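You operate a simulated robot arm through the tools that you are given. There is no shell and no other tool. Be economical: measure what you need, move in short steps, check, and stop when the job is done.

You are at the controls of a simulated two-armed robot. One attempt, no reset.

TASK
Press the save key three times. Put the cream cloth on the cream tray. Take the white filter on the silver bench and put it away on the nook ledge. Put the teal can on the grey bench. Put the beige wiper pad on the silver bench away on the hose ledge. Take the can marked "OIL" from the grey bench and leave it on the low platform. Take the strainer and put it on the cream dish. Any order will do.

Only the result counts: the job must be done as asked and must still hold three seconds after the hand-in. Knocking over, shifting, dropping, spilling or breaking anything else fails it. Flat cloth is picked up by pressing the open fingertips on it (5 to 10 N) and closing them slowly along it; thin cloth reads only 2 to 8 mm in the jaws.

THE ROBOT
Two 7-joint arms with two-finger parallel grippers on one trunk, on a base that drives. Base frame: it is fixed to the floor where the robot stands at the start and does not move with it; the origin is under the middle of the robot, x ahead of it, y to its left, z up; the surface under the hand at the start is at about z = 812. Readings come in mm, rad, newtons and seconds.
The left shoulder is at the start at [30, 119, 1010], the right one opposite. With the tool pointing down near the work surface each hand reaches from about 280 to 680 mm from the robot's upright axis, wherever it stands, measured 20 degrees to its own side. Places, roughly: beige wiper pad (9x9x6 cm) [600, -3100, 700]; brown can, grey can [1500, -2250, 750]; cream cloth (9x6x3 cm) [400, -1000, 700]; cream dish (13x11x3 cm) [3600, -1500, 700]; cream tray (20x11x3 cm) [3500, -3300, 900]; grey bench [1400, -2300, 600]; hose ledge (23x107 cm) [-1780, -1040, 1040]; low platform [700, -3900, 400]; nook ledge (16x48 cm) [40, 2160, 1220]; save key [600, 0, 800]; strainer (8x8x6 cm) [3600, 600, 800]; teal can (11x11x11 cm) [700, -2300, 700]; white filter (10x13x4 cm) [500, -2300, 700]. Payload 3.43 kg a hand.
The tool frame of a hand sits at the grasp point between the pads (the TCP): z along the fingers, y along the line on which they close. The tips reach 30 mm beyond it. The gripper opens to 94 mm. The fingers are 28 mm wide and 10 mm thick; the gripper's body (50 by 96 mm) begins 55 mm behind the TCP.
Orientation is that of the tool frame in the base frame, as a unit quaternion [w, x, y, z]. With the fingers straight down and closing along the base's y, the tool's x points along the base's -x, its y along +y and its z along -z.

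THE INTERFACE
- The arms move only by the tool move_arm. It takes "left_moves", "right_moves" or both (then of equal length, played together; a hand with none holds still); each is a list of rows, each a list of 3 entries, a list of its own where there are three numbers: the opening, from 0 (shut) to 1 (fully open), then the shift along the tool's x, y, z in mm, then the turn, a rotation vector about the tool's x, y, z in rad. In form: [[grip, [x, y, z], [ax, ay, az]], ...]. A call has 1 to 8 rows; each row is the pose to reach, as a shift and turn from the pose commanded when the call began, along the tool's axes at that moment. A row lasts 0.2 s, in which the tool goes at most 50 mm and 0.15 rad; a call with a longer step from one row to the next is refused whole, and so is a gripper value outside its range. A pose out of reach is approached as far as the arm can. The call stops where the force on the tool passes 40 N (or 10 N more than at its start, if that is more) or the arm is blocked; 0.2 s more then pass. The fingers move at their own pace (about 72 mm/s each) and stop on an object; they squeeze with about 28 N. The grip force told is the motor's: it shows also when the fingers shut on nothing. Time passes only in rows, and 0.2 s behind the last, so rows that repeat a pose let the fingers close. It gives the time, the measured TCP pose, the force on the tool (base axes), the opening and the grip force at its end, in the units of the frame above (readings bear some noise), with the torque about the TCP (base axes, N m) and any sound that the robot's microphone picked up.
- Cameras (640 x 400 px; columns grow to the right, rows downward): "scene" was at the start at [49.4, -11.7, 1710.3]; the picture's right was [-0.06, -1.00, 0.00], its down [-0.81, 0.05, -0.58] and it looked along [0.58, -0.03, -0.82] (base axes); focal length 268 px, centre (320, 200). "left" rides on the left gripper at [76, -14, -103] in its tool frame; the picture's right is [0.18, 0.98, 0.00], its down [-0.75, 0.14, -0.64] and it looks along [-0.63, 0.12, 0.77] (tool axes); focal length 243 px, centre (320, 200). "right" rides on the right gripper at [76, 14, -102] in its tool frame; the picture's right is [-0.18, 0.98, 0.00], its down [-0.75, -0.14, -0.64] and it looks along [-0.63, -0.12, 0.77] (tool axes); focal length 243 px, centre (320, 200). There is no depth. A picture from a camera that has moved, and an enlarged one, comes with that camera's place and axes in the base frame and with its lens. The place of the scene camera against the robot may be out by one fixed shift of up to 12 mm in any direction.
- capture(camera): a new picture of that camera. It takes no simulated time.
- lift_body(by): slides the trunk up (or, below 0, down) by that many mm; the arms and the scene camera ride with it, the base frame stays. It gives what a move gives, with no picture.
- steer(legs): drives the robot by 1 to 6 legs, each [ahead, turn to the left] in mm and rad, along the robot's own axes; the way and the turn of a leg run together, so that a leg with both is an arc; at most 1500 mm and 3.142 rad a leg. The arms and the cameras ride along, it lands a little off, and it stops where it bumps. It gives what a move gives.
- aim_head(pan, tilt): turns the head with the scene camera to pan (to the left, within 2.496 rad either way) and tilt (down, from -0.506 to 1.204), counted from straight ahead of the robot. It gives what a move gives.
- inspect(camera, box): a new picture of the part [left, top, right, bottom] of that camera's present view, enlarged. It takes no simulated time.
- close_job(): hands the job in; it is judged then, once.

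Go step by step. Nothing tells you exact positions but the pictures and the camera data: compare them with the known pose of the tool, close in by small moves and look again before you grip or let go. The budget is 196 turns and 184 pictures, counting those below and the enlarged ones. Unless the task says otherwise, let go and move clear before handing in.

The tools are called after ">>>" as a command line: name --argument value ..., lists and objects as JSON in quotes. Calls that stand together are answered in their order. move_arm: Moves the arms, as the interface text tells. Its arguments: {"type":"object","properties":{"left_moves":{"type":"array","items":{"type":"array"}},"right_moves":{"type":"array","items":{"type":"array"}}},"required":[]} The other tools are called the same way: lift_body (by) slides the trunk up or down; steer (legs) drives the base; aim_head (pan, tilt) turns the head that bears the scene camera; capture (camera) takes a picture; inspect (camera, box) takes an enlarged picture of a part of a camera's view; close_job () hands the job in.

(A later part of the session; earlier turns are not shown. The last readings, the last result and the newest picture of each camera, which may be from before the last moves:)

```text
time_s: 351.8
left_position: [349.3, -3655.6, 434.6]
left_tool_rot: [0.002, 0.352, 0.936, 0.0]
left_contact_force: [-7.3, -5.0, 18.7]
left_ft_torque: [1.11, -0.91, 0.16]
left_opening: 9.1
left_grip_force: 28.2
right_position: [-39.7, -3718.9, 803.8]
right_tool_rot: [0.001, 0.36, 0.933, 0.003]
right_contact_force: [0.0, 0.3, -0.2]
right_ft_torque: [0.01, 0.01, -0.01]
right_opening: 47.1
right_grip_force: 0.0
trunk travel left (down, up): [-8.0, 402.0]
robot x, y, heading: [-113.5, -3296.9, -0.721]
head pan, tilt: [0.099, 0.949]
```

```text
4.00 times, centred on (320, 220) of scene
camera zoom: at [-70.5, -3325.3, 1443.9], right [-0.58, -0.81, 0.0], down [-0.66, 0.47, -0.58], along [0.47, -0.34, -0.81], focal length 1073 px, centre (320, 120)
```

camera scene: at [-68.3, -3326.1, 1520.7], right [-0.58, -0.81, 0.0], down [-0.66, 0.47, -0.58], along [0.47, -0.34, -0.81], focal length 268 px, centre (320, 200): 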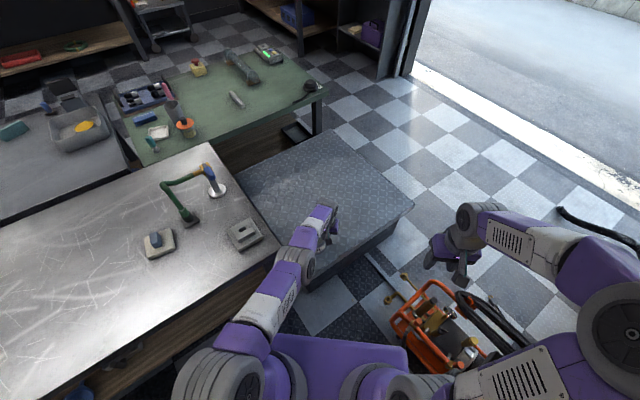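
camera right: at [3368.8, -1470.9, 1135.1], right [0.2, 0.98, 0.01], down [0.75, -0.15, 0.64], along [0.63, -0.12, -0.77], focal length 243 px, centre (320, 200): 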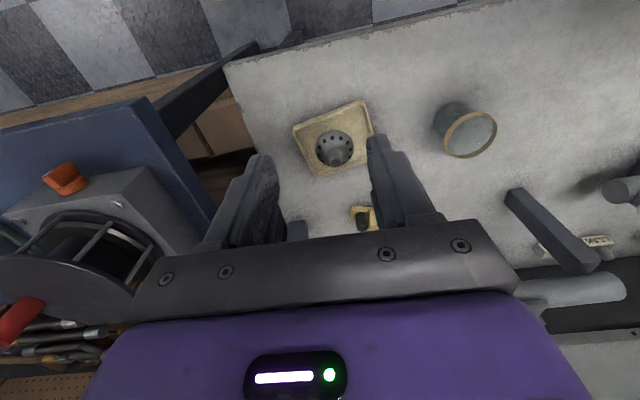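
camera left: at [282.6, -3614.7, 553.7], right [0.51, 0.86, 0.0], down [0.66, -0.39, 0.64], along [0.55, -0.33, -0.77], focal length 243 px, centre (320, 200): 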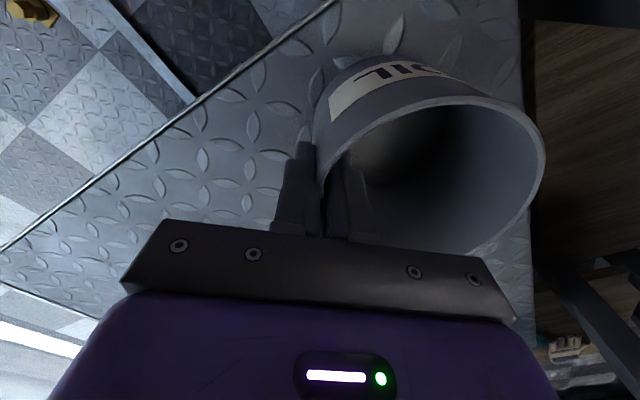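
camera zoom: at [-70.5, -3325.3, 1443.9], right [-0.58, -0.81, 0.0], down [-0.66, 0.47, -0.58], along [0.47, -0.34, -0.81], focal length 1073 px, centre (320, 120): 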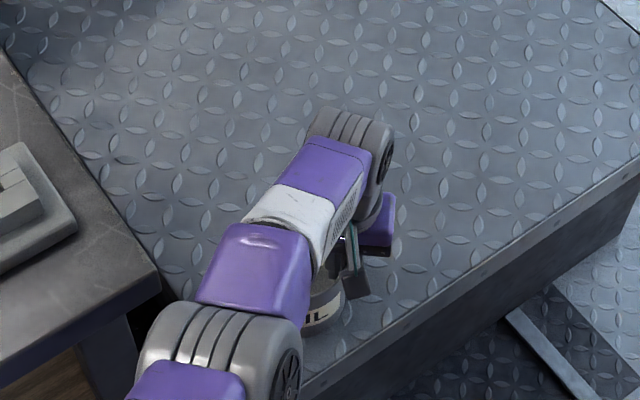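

Contact with the platform. I relieve a few mm, open, and withdraw upward.

>>> lift_body --by 4

>>> move_arm --left_moves '[[0.2, [0, 0, 0], [0, 0, 0]], [0.4, [0, 0, 0], [0, 0, 0]], [0.4, [0, 0, 0], [0, 0, 0]]]'

>>> capture --camera "left"

```text
time_s: 352.3
left_position: [348.3, -3653.1, 434.8]
left_tool_rot: [-0.002, 0.353, 0.936, 0.001]
left_contact_force: [-0.8, -2.2, 6.7]
left_ft_torque: [0.52, -0.35, 0.01]
left_opening: 8.7
left_grip_force: 27.8
right_position: [-39.4, -3719.8, 807.4]
right_tool_rot: [0.002, 0.36, 0.933, 0.003]
right_contact_force: [0.2, 0.2, 0.3]
right_ft_torque: [0.0, -0.01, 0.0]
right_opening: 47.2
right_grip_force: 0.1
trunk travel left (down, up): [-12.0, 398.0]
robot x, y, heading: [-111.9, -3295.8, -0.722]
head pan, tilt: [0.099, 0.949]
```

```text
time_s: 353.1
left_position: [347.6, -3655.3, 435.7]
left_tool_rot: [-0.001, 0.353, 0.936, 0.001]
left_contact_force: [-0.6, 0.5, -0.1]
left_ft_torque: [-0.01, 0.04, -0.02]
left_opening: 37.6
left_grip_force: 0.1
right_position: [-38.1, -3721.1, 806.8]
right_tool_rot: [0.001, 0.36, 0.933, 0.003]
right_contact_force: [0.8, -0.5, 0.6]
right_ft_torque: [0.01, -0.04, -0.04]
right_opening: 47.0
right_grip_force: 0.2
trunk travel left (down, up): [-12.0, 398.0]
robot x, y, heading: [-112.6, -3296.6, -0.72]
head pan, tilt: [0.099, 0.949]
```

```text
62 pictures are left
camera left: at [282.5, -3614.6, 537.7], right [0.51, 0.86, 0.0], down [0.66, -0.39, 0.64], along [0.55, -0.33, -0.77], focal length 243 px, centre (320, 200)
```

left: 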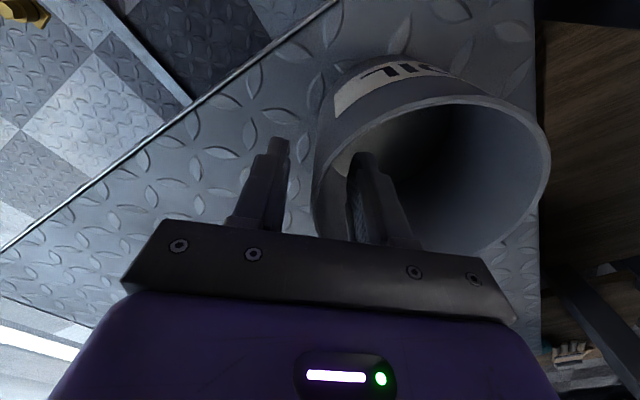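

Released. I raise the trunk straight up, then check.

>>> lift_body --by 200

>>> capture --camera "left"

>>> capture --camera "scene"

```text
time_s: 355.3
left_position: [349.0, -3653.7, 635.7]
left_tool_rot: [0.0, 0.352, 0.936, -0.001]
left_contact_force: [-0.1, 0.5, 0.6]
left_ft_torque: [0.01, -0.01, 0.03]
left_opening: 37.7
left_grip_force: 0.0
right_position: [-37.8, -3720.1, 1006.1]
right_tool_rot: [0.001, 0.36, 0.933, 0.003]
right_contact_force: [0.0, -0.1, 0.8]
right_ft_torque: [-0.03, 0.0, -0.01]
right_opening: 47.1
right_grip_force: 0.1
trunk travel left (down, up): [-212.0, 198.0]
robot x, y, heading: [-115.7, -3295.6, -0.723]
head pan, tilt: [0.099, 0.949]
```

```text
61 pictures are left
camera left: at [282.6, -3614.7, 737.6], right [0.51, 0.86, 0.0], down [0.66, -0.39, 0.64], along [0.55, -0.33, -0.77], focal length 243 px, centre (320, 200)
```

left: 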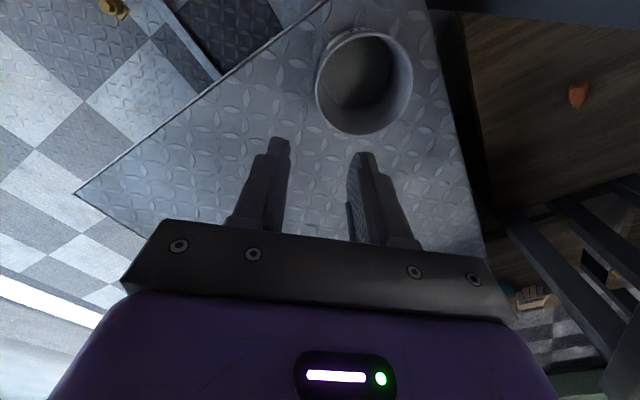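

```text
60 pictures are left
camera scene: at [-68.4, -3326.1, 1647.6], right [-0.58, -0.81, 0.0], down [-0.66, 0.47, -0.58], along [0.47, -0.34, -0.81], focal length 268 px, centre (320, 200)
```

scene: 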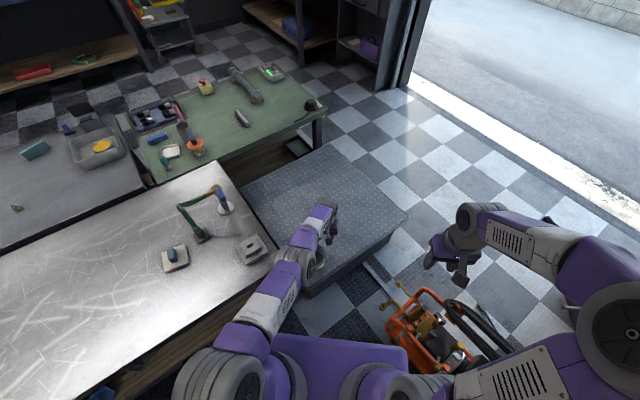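

The OIL can stands on the platform. I raise and retract the left arm, then look at the two items at this bench end to identify the wiper pad.

>>> move_arm --left_moves '[[0.6, [0, 0, -40], [0, 0, 0]], [0.8, [0, 0, -85], [0, 0, 0]], [1, [0, 0, -130], [0, 0, 0]], [1, [0, 0, -178], [0, 0, 0]], [1, [20, 0, -220], [0, 0, 0]], [1, [50, 0, -255], [0, 0, 0]], [1, [90, 10, -280], [0, 0, 0]], [1, [135, 20, -290], [0, 0, 0]]]'

>>> inspect --camera "scene" --box '[130, 200, 290, 300]'

```text
time_s: 357.1
left_position: [359.3, -3708.6, 921.0]
left_tool_rot: [-0.002, 0.353, 0.936, 0.0]
left_contact_force: [0.9, 0.3, -0.2]
left_ft_torque: [-0.01, 0.0, -0.03]
left_opening: 94.1
left_grip_force: 0.0
left hand out of reach, approached as far as the arm can: row 1, 2, 3, 4, 5, 6, 7, 8
right_position: [-38.4, -3720.3, 1007.5]
right_tool_rot: [0.001, 0.36, 0.933, 0.003]
right_contact_force: [-1.1, -0.1, -0.1]
right_ft_torque: [0.0, 0.02, 0.0]
right_opening: 47.0
right_grip_force: 0.1
trunk travel left (down, up): [-212.0, 198.0]
robot x, y, heading: [-112.0, -3300.1, -0.716]
head pan, tilt: [0.099, 0.949]
```

```text
4.00 times, centred on (210, 250) of scene
camera zoom: at [-68.4, -3326.0, 1647.7], right [-0.58, -0.81, 0.0], down [-0.66, 0.47, -0.58], along [0.47, -0.34, -0.81], focal length 1073 px, centre (760, 0)
```

zoom: 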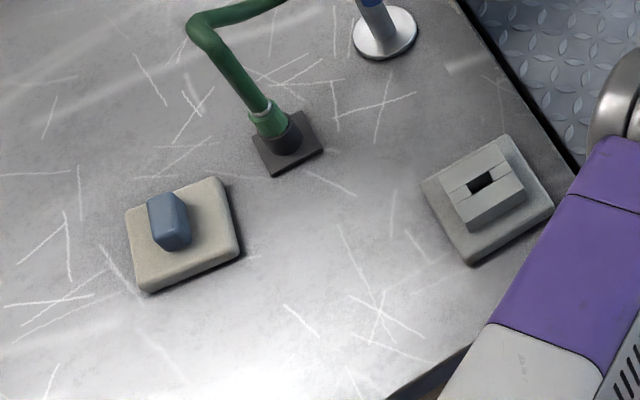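

The wiper pad is the beige block with a blue handle at about [610, -3115]; its handle is long in x. I retract the left arm first.

>>> move_arm --left_moves '[[0.6, [45, 5, -5], [0, 0, 0]], [0.6, [90, 10, -10], [0, 0, 0]], [0.6, [135, 15, -15], [0, 0, 0]], [0.6, [180, 20, -20], [0, 0, 0]]]'

```text
time_s: 358.1
left_position: [337.4, -3719.2, 946.6]
left_tool_rot: [-0.001, 0.352, 0.936, 0.001]
left_contact_force: [0.0, -0.3, -0.4]
left_ft_torque: [0.0, -0.01, -0.05]
left_opening: 56.3
left_grip_force: 0.0
left hand out of reach, approached as far as the arm can: row 1, 2, 3, 4
right_position: [-38.9, -3719.8, 1007.1]
right_tool_rot: [0.001, 0.359, 0.933, 0.002]
right_contact_force: [0.1, 0.6, 0.2]
right_ft_torque: [0.03, -0.04, -0.01]
right_opening: 46.9
right_grip_force: 0.0
trunk travel left (down, up): [-212.0, 198.0]
robot x, y, heading: [-111.8, -3297.3, -0.723]
head pan, tilt: [0.099, 0.949]
```

>>> capture --camera "scene"

>>> move_arm --left_moves '[[0.6, [20, 0, 0], [0, 0, 0]], [0.6, [60, 0, 0], [0, 0, 0]], [0.6, [100, 0, 0], [0, 0, 0]], [0.6, [145, 0, 0], [0, 0, 0]]]'

```text
58 pictures are left
camera scene: at [-68.5, -3326.0, 1647.7], right [-0.58, -0.81, 0.0], down [-0.66, 0.47, -0.58], along [0.47, -0.34, -0.81], focal length 268 px, centre (320, 200)
```

scene: 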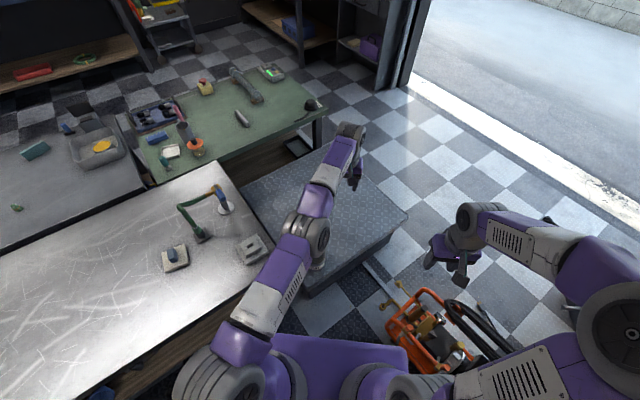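

```text
time_s: 359.1
left_position: [288.2, -3742.2, 966.3]
left_tool_rot: [-0.002, 0.353, 0.936, 0.002]
left_contact_force: [-0.8, 0.1, 0.4]
left_ft_torque: [-0.03, -0.03, -0.03]
left_opening: 56.4
left_grip_force: 0.1
left hand out of reach, approached as far as the arm can: row 1, 2, 3, 4
right_position: [-38.2, -3719.6, 1007.4]
right_tool_rot: [0.001, 0.36, 0.933, 0.004]
right_contact_force: [-0.8, 0.7, -0.2]
right_ft_torque: [0.01, -0.01, 0.0]
right_opening: 47.0
right_grip_force: 0.0
trunk travel left (down, up): [-212.0, 198.0]
robot x, y, heading: [-111.9, -3295.7, -0.721]
head pan, tilt: [0.099, 0.949]
```

The arm posture is stretched; I steer the hand back to the left and closer.

>>> move_arm --left_moves '[[0.6, [15, 40, -5], [0, 0, 0]], [0.6, [30, 80, -10], [0, 0, 0]], [0.6, [45, 120, -15], [0, 0, 0]], [0.6, [60, 160, -20], [0, 0, 0]], [0.6, [75, 200, -25], [0, 0, 0]], [0.6, [90, 235, -30], [0, 0, 0]], [0.6, [110, 270, -40], [0, 0, 0]]]'

>>> capture --camera "scene"

```text
time_s: 360.7
left_position: [499.5, -3556.7, 1041.0]
left_tool_rot: [-0.002, 0.353, 0.936, 0.0]
left_contact_force: [-0.3, 0.1, -0.4]
left_ft_torque: [-0.02, 0.02, -0.04]
left_opening: 56.6
left_grip_force: 0.0
left hand out of reach, approached as far as the arm can: row 1, 2, 3, 4, 5, 6, 7
right_position: [-38.3, -3718.7, 1006.8]
right_tool_rot: [0.001, 0.36, 0.933, 0.003]
right_contact_force: [0.5, -0.1, -0.2]
right_ft_torque: [-0.01, 0.01, 0.02]
right_opening: 47.0
right_grip_force: 0.1
trunk travel left (down, up): [-212.0, 198.0]
robot x, y, heading: [-113.1, -3298.9, -0.723]
head pan, tilt: [0.099, 0.949]
```

```text
57 pictures are left
camera scene: at [-67.5, -3324.4, 1647.7], right [-0.58, -0.81, 0.0], down [-0.66, 0.47, -0.58], along [0.47, -0.34, -0.81], focal length 268 px, centre (320, 200)
```

scene: 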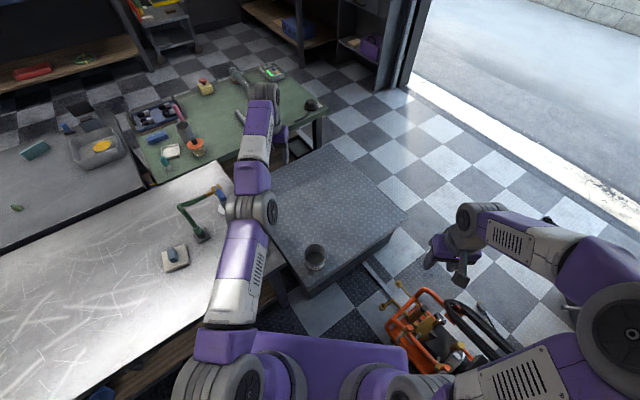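

The OIL can is upright. I pull the left hand back toward the robot.

>>> move_arm --left_moves '[[0.6, [40, 0, 0], [0, 0, 0]], [0.6, [80, 0, 0], [0, 0, 0]], [0.6, [120, 5, 0], [0, 0, 0]], [0.6, [160, 10, 0], [0, 0, 0]], [0.6, [200, 15, 0], [0, 0, 0]], [0.6, [240, 20, 0], [0, 0, 0]]]'

>>> capture --camera "scene"

```text
time_s: 362.1
left_position: [511.8, -3507.8, 1101.0]
left_tool_rot: [-0.002, 0.353, 0.936, 0.0]
left_contact_force: [0.4, 0.0, 0.0]
left_ft_torque: [-0.03, 0.01, 0.01]
left_opening: 56.2
left_grip_force: 0.0
left hand out of reach, approached as far as the arm can: row 1, 2, 3, 4, 5, 6
right_position: [-37.5, -3719.7, 1007.2]
right_tool_rot: [0.002, 0.36, 0.933, 0.003]
right_contact_force: [0.1, 0.3, 0.0]
right_ft_torque: [-0.02, 0.04, -0.01]
right_opening: 47.0
right_grip_force: 0.0
trunk travel left (down, up): [-212.0, 198.0]
robot x, y, heading: [-112.7, -3295.7, -0.724]
head pan, tilt: [0.099, 0.949]
```

```text
56 pictures are left
camera scene: at [-68.0, -3325.0, 1647.7], right [-0.58, -0.81, 0.0], down [-0.66, 0.47, -0.58], along [0.47, -0.34, -0.81], focal length 268 px, centre (320, 200)
```

scene: 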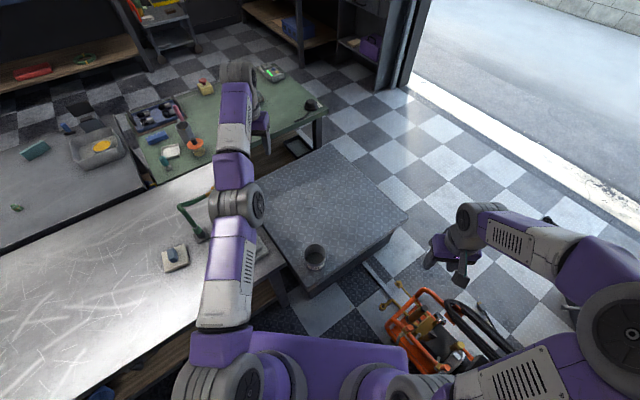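

My backward commands overshot past the reachable zone; I now command forward again to bring the target back to a sensible pose.

>>> move_arm --left_moves '[[0.6, [-46, -9, -2], [0, 0, 0]], [0.6, [-92, -18, -4], [0, 0, 0]], [0.6, [-138, -27, -6], [0, 0, 0]], [0.6, [-184, -36, -8], [0, 0, 0]], [0.6, [-230, -45, -10], [0, 0, 0]], [0.6, [-276, -54, -12], [0, 0, 0]], [0.6, [-322, -63, -12], [0, 0, 0]], [0.6, [-368, -72, -12], [0, 0, 0]]]'

```text
time_s: 363.9
left_position: [489.3, -3571.3, 1041.0]
left_tool_rot: [-0.001, 0.353, 0.936, 0.0]
left_contact_force: [-0.2, -0.3, 0.3]
left_ft_torque: [0.01, 0.01, 0.0]
left_opening: 56.7
left_grip_force: 0.0
left hand out of reach, approached as far as the arm can: row 1, 2, 3, 4, 5, 6, 7, 8
right_position: [-39.6, -3719.2, 1008.2]
right_tool_rot: [0.0, 0.359, 0.933, 0.003]
right_contact_force: [0.0, 0.4, 0.3]
right_ft_torque: [-0.03, -0.01, 0.04]
right_opening: 46.9
right_grip_force: 0.0
trunk travel left (down, up): [-212.0, 198.0]
robot x, y, heading: [-109.5, -3293.6, -0.724]
head pan, tilt: [0.099, 0.949]
```

>>> move_arm --left_moves '[[0.6, [-46, -8, -2], [0, 0, 0]], [0.6, [-92, -16, -4], [0, 0, 0]], [0.6, [-138, -24, -6], [0, 0, 0]], [0.6, [-184, -32, -8], [0, 0, 0]], [0.6, [-230, -40, -10], [0, 0, 0]], [0.6, [-270, -48, -12], [0, 0, 0]], [0.6, [-280, -60, -12], [0, 0, 0]], [0.6, [-280, -60, -12], [0, 0, 0]]]'

>>> capture --camera "scene"

```text
time_s: 365.7
left_position: [477.8, -3592.6, 1024.8]
left_tool_rot: [-0.001, 0.352, 0.936, 0.0]
left_contact_force: [0.2, -0.6, 0.1]
left_ft_torque: [-0.03, 0.0, 0.04]
left_opening: 56.6
left_grip_force: 0.0
left hand out of reach, approached as far as the arm can: row 1, 2, 3, 4, 5, 6, 7, 8
right_position: [-39.1, -3720.0, 1006.4]
right_tool_rot: [0.001, 0.361, 0.933, 0.003]
right_contact_force: [-0.3, -0.6, -0.3]
right_ft_torque: [0.0, 0.0, -0.02]
right_opening: 47.0
right_grip_force: 0.1
trunk travel left (down, up): [-212.0, 198.0]
robot x, y, heading: [-112.7, -3295.8, -0.717]
head pan, tilt: [0.099, 0.949]
```

```text
55 pictures are left
camera scene: at [-68.4, -3325.9, 1647.7], right [-0.58, -0.81, 0.0], down [-0.66, 0.47, -0.58], along [0.47, -0.34, -0.81], focal length 268 px, centre (320, 200)
```

scene: 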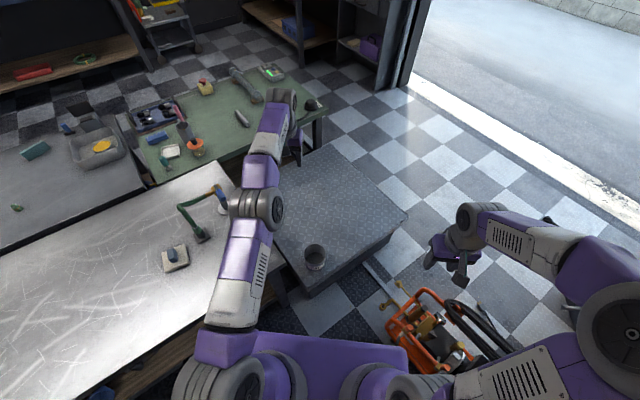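

The arm seems wedged at a joint limit. I try tilting the tool to free it.

>>> move_arm --left_moves '[[0.6, [0, 0, 0], [0, -0.14, 0]], [0.6, [0, 0, 0], [0, -0.28, 0]], [0.6, [0, 0, 0], [0, -0.42, 0]], [0.6, [0, 0, 0], [0, -0.56, 0]], [0.6, [0, 0, 0], [0, -0.7, 0]], [0.6, [0, 0, 0], [0, -0.7, 0]], [0.6, [0, 0, 0], [0, -0.7, 0]]]'

```text
time_s: 367.3
left_position: [474.3, -3594.2, 1033.1]
left_tool_rot: [0.32, 0.331, 0.879, -0.12]
left_contact_force: [0.0, -1.0, 0.0]
left_ft_torque: [0.02, 0.03, 0.0]
left_opening: 56.4
left_grip_force: 0.0
right_position: [-37.7, -3719.7, 1006.9]
right_tool_rot: [0.002, 0.36, 0.933, 0.003]
right_contact_force: [-0.4, 0.1, -0.1]
right_ft_torque: [-0.01, 0.01, -0.01]
right_opening: 47.0
right_grip_force: 0.1
trunk travel left (down, up): [-212.0, 198.0]
robot x, y, heading: [-110.9, -3298.9, -0.724]
head pan, tilt: [0.099, 0.949]
```

That freed it (no reach warning). I pull back while keeping the tilt.

>>> move_arm --left_moves '[[0.6, [31, 0, -26], [0, 0, 0]], [0.6, [61, 0, -52], [0, 0, 0]], [0.6, [92, 0, -77], [0, 0, 0]], [0.6, [122, 0, -103], [0, 0, 0]], [0.6, [122, 0, -103], [0, 0, 0]]]'

```text
time_s: 368.5
left_position: [353.2, -3489.4, 1035.2]
left_tool_rot: [0.321, 0.331, 0.879, -0.121]
left_contact_force: [0.8, 0.4, 0.2]
left_ft_torque: [0.04, -0.05, -0.03]
left_opening: 56.3
left_grip_force: 0.0
right_position: [-38.8, -3719.2, 1005.8]
right_tool_rot: [0.002, 0.361, 0.933, 0.003]
right_contact_force: [-0.5, 0.6, -0.1]
right_ft_torque: [-0.01, 0.01, -0.02]
right_opening: 46.7
right_grip_force: 0.1
trunk travel left (down, up): [-212.0, 198.0]
robot x, y, heading: [-110.8, -3293.8, -0.72]
head pan, tilt: [0.099, 0.949]
```

Moving again. I straighten the tool back to vertical, shifting left.

>>> move_arm --left_moves '[[0.6, [0, 20, 0], [0, 0.14, 0]], [0.6, [0, 40, 0], [0, 0.28, 0]], [0.6, [0, 60, 0], [0, 0.42, 0]], [0.6, [0, 80, 0], [0, 0.56, 0]], [0.6, [0, 100, 0], [0, 0.7, 0]], [0.6, [0, 100, 0], [0, 0.7, 0]]]'

>>> capture --camera "scene"

```text
time_s: 369.9
left_position: [421.0, -3414.7, 1035.5]
left_tool_rot: [-0.002, 0.354, 0.935, 0.001]
left_contact_force: [-0.3, 0.5, 0.8]
left_ft_torque: [0.0, -0.02, 0.02]
left_opening: 56.4
left_grip_force: 0.0
right_position: [-37.9, -3720.0, 1006.6]
right_tool_rot: [0.002, 0.36, 0.933, 0.003]
right_contact_force: [-0.2, -0.5, 0.7]
right_ft_torque: [-0.01, 0.0, 0.04]
right_opening: 47.0
right_grip_force: 0.2
trunk travel left (down, up): [-212.0, 198.0]
robot x, y, heading: [-114.8, -3295.9, -0.722]
head pan, tilt: [0.099, 0.949]
```

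```text
54 pictures are left
camera scene: at [-69.2, -3325.8, 1647.7], right [-0.58, -0.81, 0.0], down [-0.66, 0.47, -0.58], along [0.47, -0.34, -0.81], focal length 268 px, centre (320, 200)
```

scene: 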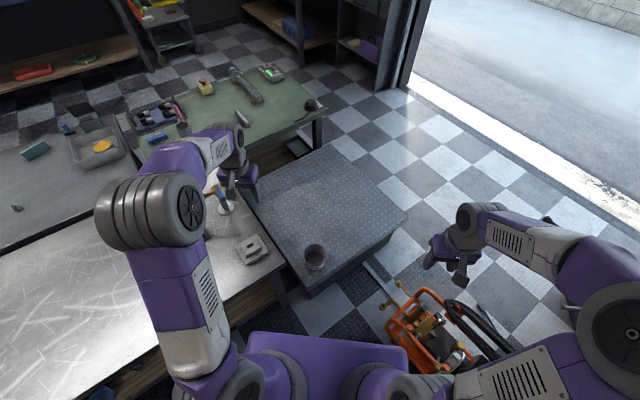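

Arm recovered. I turn to face the bench and move up to it for the pad.

>>> steer --legs '[[0, 0.722], [150, 0]]'

>>> aim_head --pan 0.2 --tilt 0.9

>>> capture --camera "left"

>>> capture --camera "scene"

```text
time_s: 373.2
left_position: [509.6, -3021.9, 1035.3]
left_tool_rot: [-0.002, -0.009, 1.0, 0.0]
left_contact_force: [-0.1, -1.2, -0.8]
left_ft_torque: [0.0, 0.0, 0.0]
left_opening: 56.2
left_grip_force: 0.1
right_position: [375.7, -3557.5, 1006.6]
right_tool_rot: [0.0, -0.001, 1.0, 0.004]
right_contact_force: [-0.6, -0.7, 0.9]
right_ft_torque: [0.03, 0.01, -0.02]
right_opening: 47.2
right_grip_force: 0.0
trunk travel left (down, up): [-212.0, 198.0]
robot x, y, heading: [35.0, -3292.9, 0.017]
head pan, tilt: [0.099, 0.949]
```

```text
time_s: 373.9
left_position: [507.2, -3021.4, 1034.8]
left_tool_rot: [-0.001, -0.009, 1.0, 0.0]
left_contact_force: [0.4, -0.7, 0.6]
left_ft_torque: [-0.03, 0.02, -0.02]
left_opening: 56.6
left_grip_force: 0.0
right_position: [373.9, -3557.1, 1006.9]
right_tool_rot: [0.001, -0.002, 1.0, 0.003]
right_contact_force: [0.3, 0.5, 0.6]
right_ft_torque: [0.0, 0.01, -0.02]
right_opening: 47.0
right_grip_force: 0.1
trunk travel left (down, up): [-212.0, 198.0]
robot x, y, heading: [33.2, -3292.5, 0.022]
head pan, tilt: [0.201, 0.901]
```

```text
53 pictures are left
camera left: at [432.9, -3037.8, 1137.2], right [-0.2, 0.98, 0.0], down [0.75, 0.16, 0.64], along [0.63, 0.13, -0.77], focal length 243 px, centre (320, 200)
```

left: 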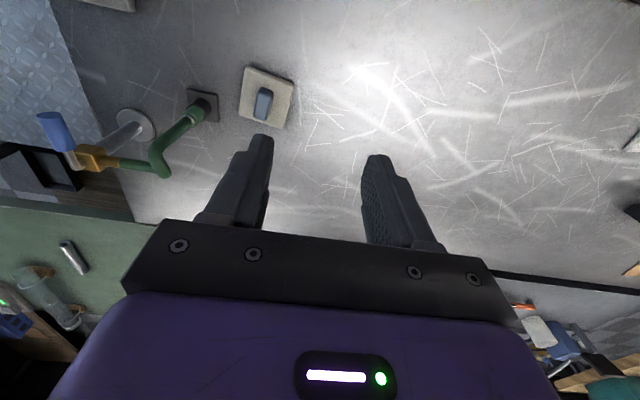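

```text
52 pictures are left
camera scene: at [84.9, -3285.3, 1651.3], right [0.22, -0.98, 0.0], down [-0.77, -0.17, -0.62], along [0.61, 0.13, -0.78], focal length 268 px, centre (320, 200)
```

scene: 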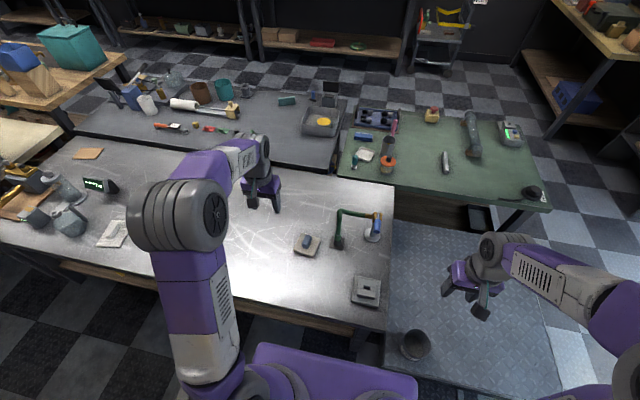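

The pad's handle is near [594, -3108]. I lower the left hand above it.

>>> move_arm --left_moves '[[0.5, [-20, -25, 20], [0, 0, 0]], [0.5, [-42, -50, 50], [0, 0, 0]], [0.5, [-62, -70, 85], [0, 0, 0]], [0.5, [-78, -84, 125], [0, 0, 0]], [0.5, [-85, -89, 168], [0, 0, 0]], [0.5, [-85, -89, 210], [0, 0, 0]], [0.5, [-85, -89, 235], [0, 0, 0]], [0.5, [-85, -89, 235], [0, 0, 0]]]'

>>> capture --camera "left"

```text
time_s: 375.7
left_position: [594.4, -3109.0, 801.5]
left_tool_rot: [0.0, -0.009, 1.0, 0.0]
left_contact_force: [0.0, -0.3, -0.4]
left_ft_torque: [-0.03, -0.02, 0.0]
left_opening: 46.8
left_grip_force: 0.0
right_position: [374.3, -3557.2, 1006.2]
right_tool_rot: [0.001, 0.0, 1.0, 0.003]
right_contact_force: [0.6, 0.5, -0.6]
right_ft_torque: [-0.01, 0.04, 0.03]
right_opening: 47.0
right_grip_force: 0.1
trunk travel left (down, up): [-212.0, 198.0]
robot x, y, heading: [35.5, -3294.8, 0.015]
head pan, tilt: [0.201, 0.901]
```

```text
51 pictures are left
camera left: at [519.5, -3124.8, 902.5], right [-0.2, 0.98, 0.0], down [0.75, 0.16, 0.64], along [0.63, 0.13, -0.77], focal length 243 px, centre (320, 200)
```

left: 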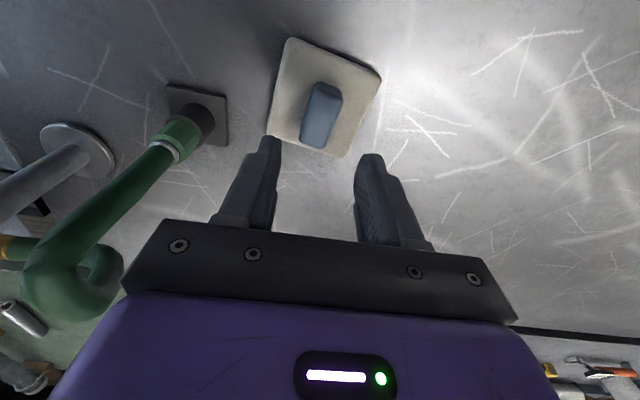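

Aligned with the handle (top z ≈ 699). I descend and close.

>>> move_arm --left_moves '[[0.5, [0, 0, 40], [0, 0, 0]], [0.5, [0, 0, 75], [0, 0, 0]], [0.5, [0, 0, 92], [0, 0, 0]], [0.5, [0, 0, 100], [0, 0, 0]], [0.2, [0, 0, 100], [0, 0, 0]], [0, [0, 0, 100], [0, 0, 0]], [0, [0, 0, 100], [0, 0, 0]]]'

>>> capture --camera "left"

```text
time_s: 377.3
left_position: [595.1, -3109.7, 701.4]
left_tool_rot: [0.002, -0.009, 1.0, 0.0]
left_contact_force: [1.7, 0.9, 19.8]
left_ft_torque: [-0.01, -0.08, -0.39]
left_opening: 32.7
left_grip_force: 27.6
right_position: [373.2, -3557.3, 1007.9]
right_tool_rot: [0.001, -0.001, 1.0, 0.004]
right_contact_force: [-0.9, -0.1, 0.1]
right_ft_torque: [0.01, -0.01, -0.02]
right_opening: 47.2
right_grip_force: 0.1
trunk travel left (down, up): [-212.0, 198.0]
robot x, y, heading: [34.5, -3293.7, 0.015]
head pan, tilt: [0.201, 0.901]
```

```text
50 pictures are left
camera left: at [518.9, -3125.4, 803.5], right [-0.2, 0.98, 0.0], down [0.75, 0.15, 0.64], along [0.63, 0.13, -0.76], focal length 243 px, centre (320, 200)
```

left: 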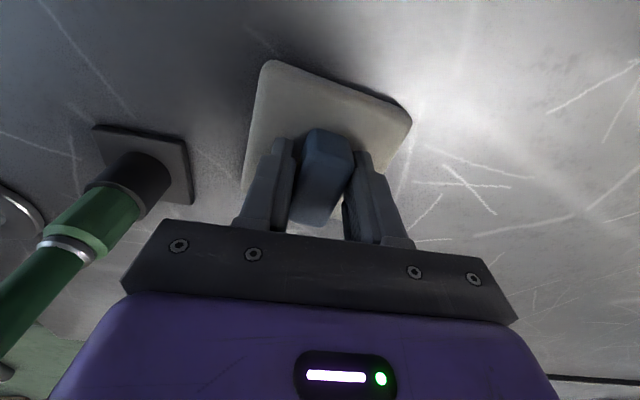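

Handle gripped (33 mm). I lift the pad, retract, and raise the trunk a little.

>>> move_arm --left_moves '[[0, [0, 0, -15], [0, 0, 0]], [0, [0, 0, -50], [0, 0, 0]], [0, [0, 0, -95], [0, 0, 0]], [0, [0, 0, -140], [0, 0, 0]], [0, [0, 10, -185], [0, 0, 0]], [0, [15, 30, -225], [0, 0, 0]], [0, [45, 55, -255], [0, 0, 0]], [0, [85, 75, -275], [0, 0, 0]]]'

>>> lift_body --by 60

>>> capture --camera "left"

```text
time_s: 379.1
left_position: [505.5, -3032.9, 974.2]
left_tool_rot: [0.0, -0.009, 1.0, 0.0]
left_contact_force: [0.5, 0.1, 0.7]
left_ft_torque: [0.03, 0.0, 0.01]
left_opening: 29.6
left_grip_force: 28.1
right_position: [374.8, -3556.8, 1006.2]
right_tool_rot: [0.001, -0.001, 1.0, 0.003]
right_contact_force: [0.0, -0.5, 0.8]
right_ft_torque: [0.01, -0.02, -0.04]
right_opening: 47.2
right_grip_force: 0.0
trunk travel left (down, up): [-212.0, 198.0]
robot x, y, heading: [35.9, -3290.0, 0.018]
head pan, tilt: [0.201, 0.901]
```

```text
time_s: 380.1
left_position: [507.5, -3034.0, 1033.3]
left_tool_rot: [-0.002, -0.01, 1.0, -0.001]
left_contact_force: [-0.2, 0.2, -0.1]
left_ft_torque: [0.02, 0.0, 0.02]
left_opening: 29.5
left_grip_force: 28.0
right_position: [374.5, -3558.0, 1065.4]
right_tool_rot: [0.0, -0.001, 1.0, 0.004]
right_contact_force: [0.0, -0.7, -0.3]
right_ft_torque: [0.03, 0.02, 0.0]
right_opening: 46.8
right_grip_force: 0.0
trunk travel left (down, up): [-272.0, 138.0]
robot x, y, heading: [35.6, -3290.7, 0.019]
head pan, tilt: [0.201, 0.901]
```

```text
49 pictures are left
camera left: at [433.0, -3049.2, 1135.5], right [-0.2, 0.98, 0.0], down [0.75, 0.16, 0.64], along [0.63, 0.13, -0.77], focal length 243 px, centre (320, 200)
```

left: 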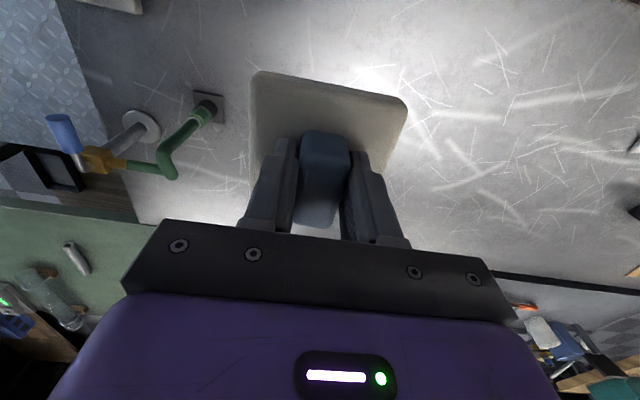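

Pad held. I drive north along the bench to the white filter.

>>> steer --legs '[[-30, 0], [0, 1.552], [1140, 0], [0, -1.571], [25, 0]]'

>>> capture --camera "right"

```text
time_s: 394.2
left_position: [533.7, -1924.0, 1033.8]
left_tool_rot: [-0.001, 0.004, 1.0, -0.001]
left_contact_force: [-0.1, -0.5, -0.3]
left_ft_torque: [-0.01, 0.0, 0.01]
left_opening: 29.6
left_grip_force: 28.2
right_position: [386.6, -2444.2, 1066.2]
right_tool_rot: [0.0, 0.011, 1.0, 0.004]
right_contact_force: [0.2, 0.2, 0.3]
right_ft_torque: [0.0, 0.02, -0.01]
right_opening: 47.2
right_grip_force: 0.1
trunk travel left (down, up): [-272.0, 138.0]
robot x, y, heading: [52.1, -2175.7, -0.011]
head pan, tilt: [0.201, 0.901]
```

```text
48 pictures are left
camera right: at [311.0, -2427.8, 1170.6], right [0.21, 0.98, 0.01], down [0.75, -0.16, 0.64], along [0.63, -0.13, -0.77], focal length 243 px, centre (320, 200)
```

right: 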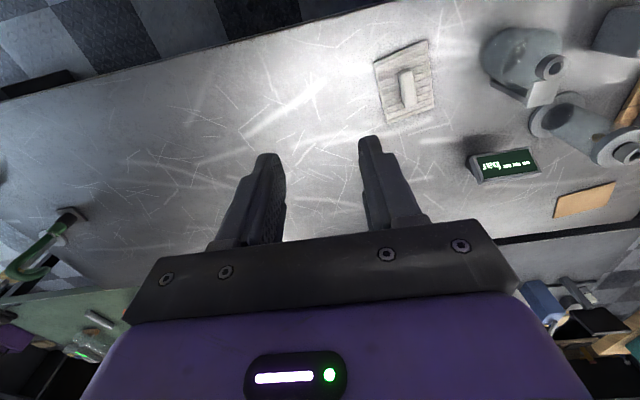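

The filter's grip bar is centred near [478, -2290], turned about 14°. I bring the right hand above it.

>>> move_arm --right_moves '[[0.5, [-12, 30, 10], [0, 0, -0.05]], [0.5, [-26, 60, 25], [0, 0, -0.1]], [0.5, [-42, 90, 50], [0, 0, -0.15]], [0.5, [-58, 118, 80], [0, 0, -0.2]], [0.5, [-72, 140, 115], [0, 0, -0.265]], [0.5, [-82, 152, 158], [0, 0, -0.265]], [0.5, [-88, 156, 203], [0, 0, -0.265]], [0.5, [-88, 156, 245], [0, 0, -0.265]]]'

>>> capture --camera "right"

```text
time_s: 396.0
left_position: [533.2, -1922.9, 1032.5]
left_tool_rot: [-0.003, 0.004, 1.0, 0.0]
left_contact_force: [0.7, -0.4, 0.5]
left_ft_torque: [0.0, 0.01, 0.0]
left_opening: 29.5
left_grip_force: 28.1
right_position: [480.0, -2287.7, 821.7]
right_tool_rot: [0.0, -0.121, 0.993, 0.004]
right_contact_force: [0.6, 0.6, 0.6]
right_ft_torque: [0.01, 0.0, 0.0]
right_opening: 46.9
right_grip_force: 0.0
trunk travel left (down, up): [-272.0, 138.0]
robot x, y, heading: [54.9, -2171.4, -0.005]
head pan, tilt: [0.201, 0.901]
```

```text
47 pictures are left
camera right: at [401.2, -2291.1, 925.2], right [-0.06, 1.0, 0.01], down [0.77, 0.04, 0.64], along [0.64, 0.04, -0.77], focal length 243 px, centre (320, 200)
```

right: 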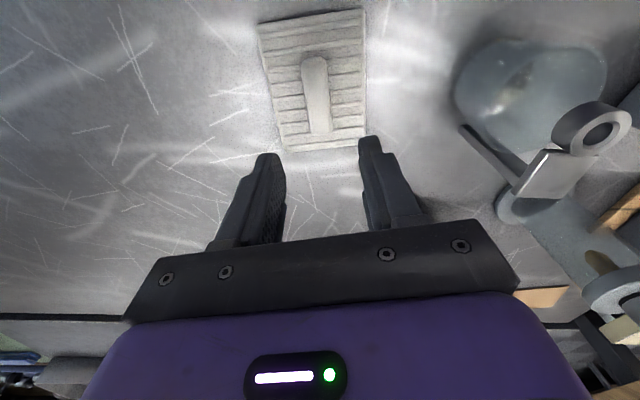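

Aligned. I descend to the bar and close.

>>> move_arm --right_moves '[[0.5, [0, 0, 45], [0, 0, 0]], [0.5, [0, 0, 90], [0, 0, 0]], [0.5, [0, 0, 115], [0, 0, 0]], [0.5, [0, 0, 124], [0, 0, 0]], [0.5, [0, 0, 130], [0, 0, 0]], [0.2, [0, 0, 130], [0, 0, 0]], [0, [0, 0, 130], [0, 0, 0]], [0, [0, 0, 130], [0, 0, 0]]]'

>>> capture --camera "right"

```text
time_s: 397.8
left_position: [532.8, -1923.0, 1033.8]
left_tool_rot: [-0.001, 0.003, 1.0, 0.0]
left_contact_force: [0.8, 0.5, -0.9]
left_ft_torque: [-0.02, -0.02, -0.06]
left_opening: 29.3
left_grip_force: 27.8
right_position: [477.8, -2285.7, 693.2]
right_tool_rot: [0.0, -0.121, 0.993, 0.003]
right_contact_force: [0.8, 0.4, 1.1]
right_ft_torque: [-0.01, 0.0, 0.0]
right_opening: 22.8
right_grip_force: 28.0
trunk travel left (down, up): [-272.0, 138.0]
robot x, y, heading: [50.6, -2171.3, -0.014]
head pan, tilt: [0.201, 0.901]
```

```text
46 pictures are left
camera right: at [400.3, -2290.9, 796.8], right [-0.06, 1.0, 0.01], down [0.77, 0.04, 0.64], along [0.64, 0.04, -0.77], focal length 243 px, centre (320, 200)
```

right: 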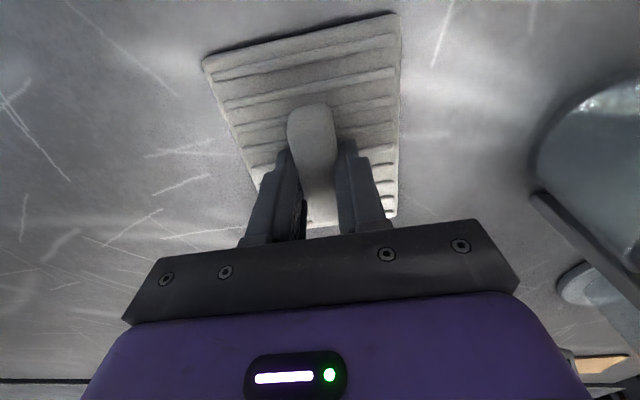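

Gripped at 23 mm. I lift the filter.

>>> move_arm --right_moves '[[0, [0, 0, -15], [0, 0, 0]], [0, [0, 0, -55], [0, 0, 0]], [0, [0, 0, -100], [0, 0, 0]], [0, [0, 0, -148], [0, 0, 0]], [0, [0, 0, -196], [0, 0, 0]], [0, [0, -5, -244], [0, 0, 0]], [0, [10, -15, -290], [0, 0, 0]], [0, [40, -30, -320], [0, 0, 0.05]]]'

>>> capture --camera "right"

```text
time_s: 399.6
left_position: [533.0, -1925.1, 1034.3]
left_tool_rot: [-0.001, 0.004, 1.0, 0.0]
left_contact_force: [0.7, 0.1, -0.8]
left_ft_torque: [0.01, 0.0, 0.01]
left_opening: 29.2
left_grip_force: 28.3
right_position: [443.2, -2330.3, 1015.5]
right_tool_rot: [0.0, -0.095, 0.995, 0.003]
right_contact_force: [-0.8, 0.3, -0.2]
right_ft_torque: [0.02, 0.03, 0.01]
right_opening: 22.8
right_grip_force: 28.1
trunk travel left (down, up): [-272.0, 138.0]
robot x, y, heading: [50.7, -2172.9, -0.01]
head pan, tilt: [0.201, 0.901]
```

```text
45 pictures are left
camera right: at [366.2, -2330.2, 1120.4], right [-0.01, 1.0, 0.01], down [0.77, 0.0, 0.64], along [0.64, 0.01, -0.77], focal length 243 px, centre (320, 200)
```

right: 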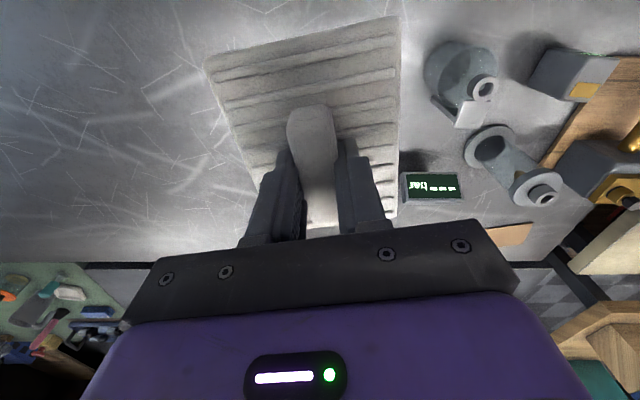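

Filter held. Now I raise the trunk and drive across to the hose ledge with the pad.

>>> lift_body --by 100

>>> steer --legs '[[-350, 0], [0, 2.2], [1290, 0], [0, 0.95]]'

>>> aim_head --pan 0.2 --tilt 0.6

>>> capture --camera "scene"

```text
time_s: 400.9
left_position: [533.1, -1923.2, 1132.5]
left_tool_rot: [0.0, 0.003, 1.0, -0.001]
left_contact_force: [1.0, -0.1, 0.1]
left_ft_torque: [0.0, 0.0, 0.0]
left_opening: 29.3
left_grip_force: 28.1
right_position: [445.9, -2328.8, 1116.4]
right_tool_rot: [0.001, -0.097, 0.995, 0.003]
right_contact_force: [0.6, -0.8, -0.1]
right_ft_torque: [0.02, 0.02, 0.0]
right_opening: 22.7
right_grip_force: 27.7
trunk travel left (down, up): [-372.0, 38.0]
robot x, y, heading: [54.0, -2169.4, -0.008]
head pan, tilt: [0.201, 0.901]
```

```text
time_s: 417.0
left_position: [-1524.9, -1316.5, 1133.3]
left_tool_rot: [0.0, 1.0, -0.015, 0.001]
left_contact_force: [0.1, 0.0, 0.5]
left_ft_torque: [-0.02, 0.05, 0.02]
left_opening: 29.3
left_grip_force: 28.0
right_position: [-1427.1, -913.7, 1115.8]
right_tool_rot: [0.003, 0.996, 0.084, 0.0]
right_contact_force: [0.2, -0.7, -0.3]
right_ft_torque: [0.03, -0.01, 0.01]
right_opening: 22.6
right_grip_force: 27.9
trunk travel left (down, up): [-372.0, 38.0]
robot x, y, heading: [-1034.9, -1081.4, 3.113]
head pan, tilt: [0.201, 0.901]
```

```text
time_s: 417.8
left_position: [-1525.1, -1316.0, 1134.3]
left_tool_rot: [0.0, 1.0, -0.015, 0.001]
left_contact_force: [-0.3, 0.6, -0.5]
left_ft_torque: [-0.01, -0.02, 0.02]
left_opening: 29.4
left_grip_force: 27.4
right_position: [-1426.6, -913.5, 1115.9]
right_tool_rot: [0.004, 0.996, 0.085, 0.0]
right_contact_force: [-0.4, 0.2, 0.2]
right_ft_torque: [-0.02, 0.0, 0.01]
right_opening: 22.7
right_grip_force: 28.0
trunk travel left (down, up): [-372.0, 38.0]
robot x, y, heading: [-1036.9, -1079.4, 3.115]
head pan, tilt: [0.201, 0.6]
```

```text
44 pictures are left
camera scene: at [-1088.6, -1102.3, 1836.0], right [-0.17, 0.99, 0.0], down [0.56, 0.1, -0.82], along [-0.81, -0.14, -0.57], focal length 268 px, centre (320, 200)
```

scene: 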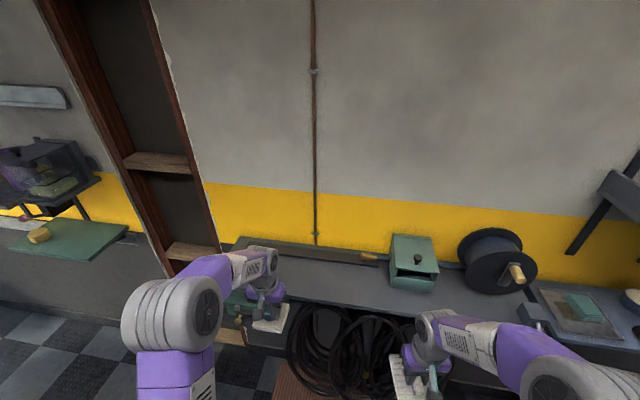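

>>> inspect --camera "scene" --box '[210, 220, 450, 370]'

>>> capture --camera "left"

```text
2.67 times, centred on (330, 295) of scene
camera zoom: at [-1088.6, -1102.3, 1836.0], right [-0.17, 0.99, 0.0], down [0.56, 0.1, -0.82], along [-0.81, -0.14, -0.57], focal length 716 px, centre (293, -53)
```

zoom: 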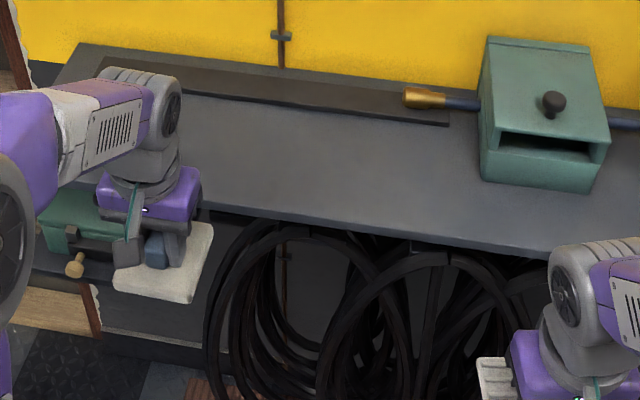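

```text
42 pictures are left
camera left: at [-1447.6, -1304.8, 1235.7], right [0.16, -0.99, 0.0], down [-0.76, -0.12, 0.64], along [-0.63, -0.1, -0.77], focal length 243 px, centre (320, 200)
```

left: 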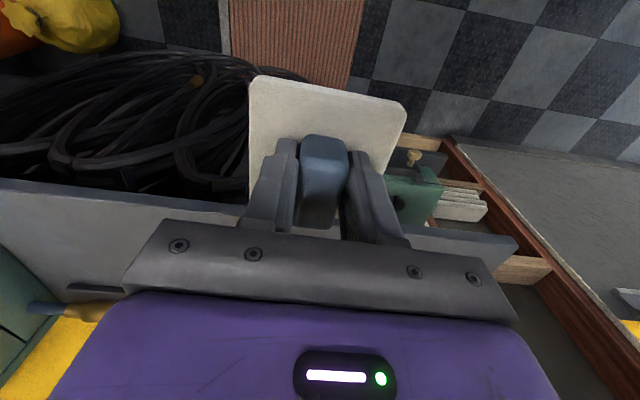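

The ledge's front strip is free, front edge x ≈ -1635. I move the pad over about [-1700, -1200].

>>> move_arm --left_moves '[[0, [-10, -25, -25], [0, 0, 0]], [0, [-40, -50, -30], [0, 0, 0]], [0, [-75, -75, -30], [0, 0, 0]], [0, [-110, -95, -30], [0, 0, 0]], [0, [-145, -111, -30], [0, 0, 0]], [0, [-178, -111, -30], [0, 0, 0]], [0, [-178, -111, -30], [0, 0, 0]]]'

>>> capture --camera "left"

>>> inspect --camera "scene" --box '[210, 220, 450, 370]'

```text
time_s: 419.4
left_position: [-1684.6, -1199.7, 1161.1]
left_tool_rot: [0.0, 1.0, -0.015, 0.002]
left_contact_force: [-0.6, 0.9, -0.1]
left_ft_torque: [0.04, -0.03, 0.01]
left_opening: 29.5
left_grip_force: 27.6
left hand out of reach, approached as far as the arm can: row 6, 7
right_position: [-1427.0, -913.3, 1115.0]
right_tool_rot: [0.004, 0.996, 0.084, -0.001]
right_contact_force: [-0.1, -0.7, -0.7]
right_ft_torque: [0.01, 0.02, 0.03]
right_opening: 22.7
right_grip_force: 27.8
trunk travel left (down, up): [-372.0, 38.0]
robot x, y, heading: [-1038.5, -1076.7, 3.111]
head pan, tilt: [0.201, 0.6]
```

```text
41 pictures are left
camera left: at [-1607.4, -1188.5, 1263.2], right [0.15, -0.99, 0.0], down [-0.76, -0.12, 0.64], along [-0.63, -0.1, -0.77], focal length 243 px, centre (320, 200)
```

left: 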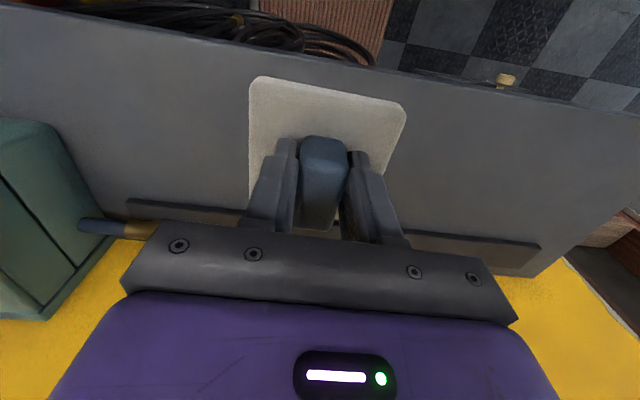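

```text
2.67 times, centred on (330, 295) of scene
camera zoom: at [-1087.3, -1102.4, 1836.2], right [-0.17, 0.99, 0.0], down [0.56, 0.1, -0.83], along [-0.81, -0.14, -0.56], focal length 716 px, centre (293, -53)
```

zoom: 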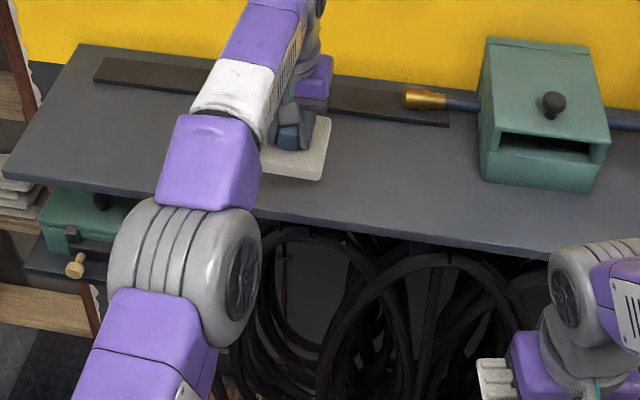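

Slightly short of reach at this height. I back off, raise the trunk to the top, then lower the hand while extending, which gives more reach.

>>> move_arm --left_moves '[[0, [20, 0, 5], [0, 0, 0]], [0, [30, 0, 15], [0, 0, 0]]]'

>>> lift_body --by 36

>>> move_arm --left_moves '[[0, [0, 0, 30], [0, 0, 0]], [0, [-15, 0, 50], [0, 0, 0]], [0, [-30, 0, 55], [0, 0, 0]], [0, [-45, 0, 60], [0, 0, 0]], [0, [-52, 0, 62], [0, 0, 0]], [0, [-52, 0, 62], [0, 0, 0]]]'

>>> capture --camera "left"

```text
time_s: 420.0
left_position: [-1655.8, -1200.8, 1145.4]
left_tool_rot: [0.0, 1.0, -0.014, 0.001]
left_contact_force: [-0.1, 0.7, -0.4]
left_ft_torque: [0.04, -0.04, 0.0]
left_opening: 29.4
left_grip_force: 28.5
right_position: [-1427.4, -913.7, 1116.1]
right_tool_rot: [0.004, 0.996, 0.085, 0.0]
right_contact_force: [0.6, -0.1, -0.9]
right_ft_torque: [0.0, -0.02, -0.01]
right_opening: 22.9
right_grip_force: 28.2
trunk travel left (down, up): [-372.0, 38.0]
robot x, y, heading: [-1040.6, -1079.7, 3.108]
head pan, tilt: [0.201, 0.6]
```

```text
time_s: 420.8
left_position: [-1655.6, -1203.4, 1181.6]
left_tool_rot: [0.0, 1.0, -0.015, 0.0]
left_contact_force: [-0.9, -0.2, -0.2]
left_ft_torque: [0.02, -0.02, -0.02]
left_opening: 29.2
left_grip_force: 27.8
right_position: [-1427.5, -913.9, 1151.3]
right_tool_rot: [0.003, 0.996, 0.085, -0.001]
right_contact_force: [1.1, 0.0, 0.0]
right_ft_torque: [0.01, 0.0, -0.01]
right_opening: 22.6
right_grip_force: 27.8
trunk travel left (down, up): [-408.0, 2.0]
robot x, y, heading: [-1036.5, -1080.1, 3.109]
head pan, tilt: [0.201, 0.6]
```

```text
time_s: 422.2
left_position: [-1693.9, -1199.8, 1121.4]
left_tool_rot: [0.0, 1.0, -0.015, 0.001]
left_contact_force: [-0.4, -0.3, -0.4]
left_ft_torque: [-0.05, 0.0, 0.0]
left_opening: 29.5
left_grip_force: 27.6
left hand out of reach, approached as far as the arm can: row 4, 5, 6
right_position: [-1426.7, -913.1, 1152.7]
right_tool_rot: [0.003, 0.996, 0.084, 0.0]
right_contact_force: [0.0, -0.8, 0.7]
right_ft_torque: [-0.03, -0.01, -0.01]
right_opening: 22.7
right_grip_force: 27.5
trunk travel left (down, up): [-408.0, 2.0]
robot x, y, heading: [-1038.4, -1078.7, 3.11]
head pan, tilt: [0.201, 0.6]
```

```text
39 pictures are left
camera left: at [-1617.4, -1188.2, 1223.0], right [0.15, -0.99, 0.0], down [-0.76, -0.12, 0.64], along [-0.63, -0.1, -0.77], focal length 243 px, centre (320, 200)
```

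left: 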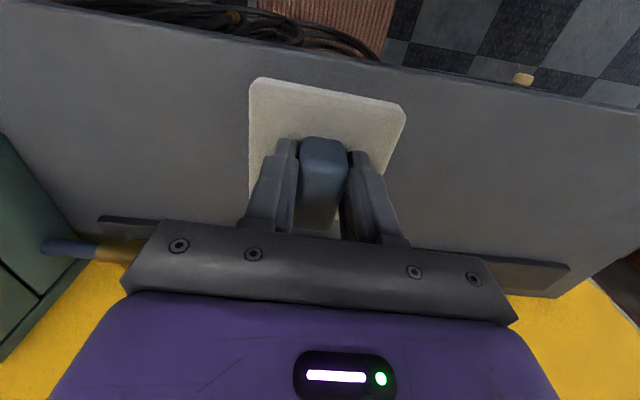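

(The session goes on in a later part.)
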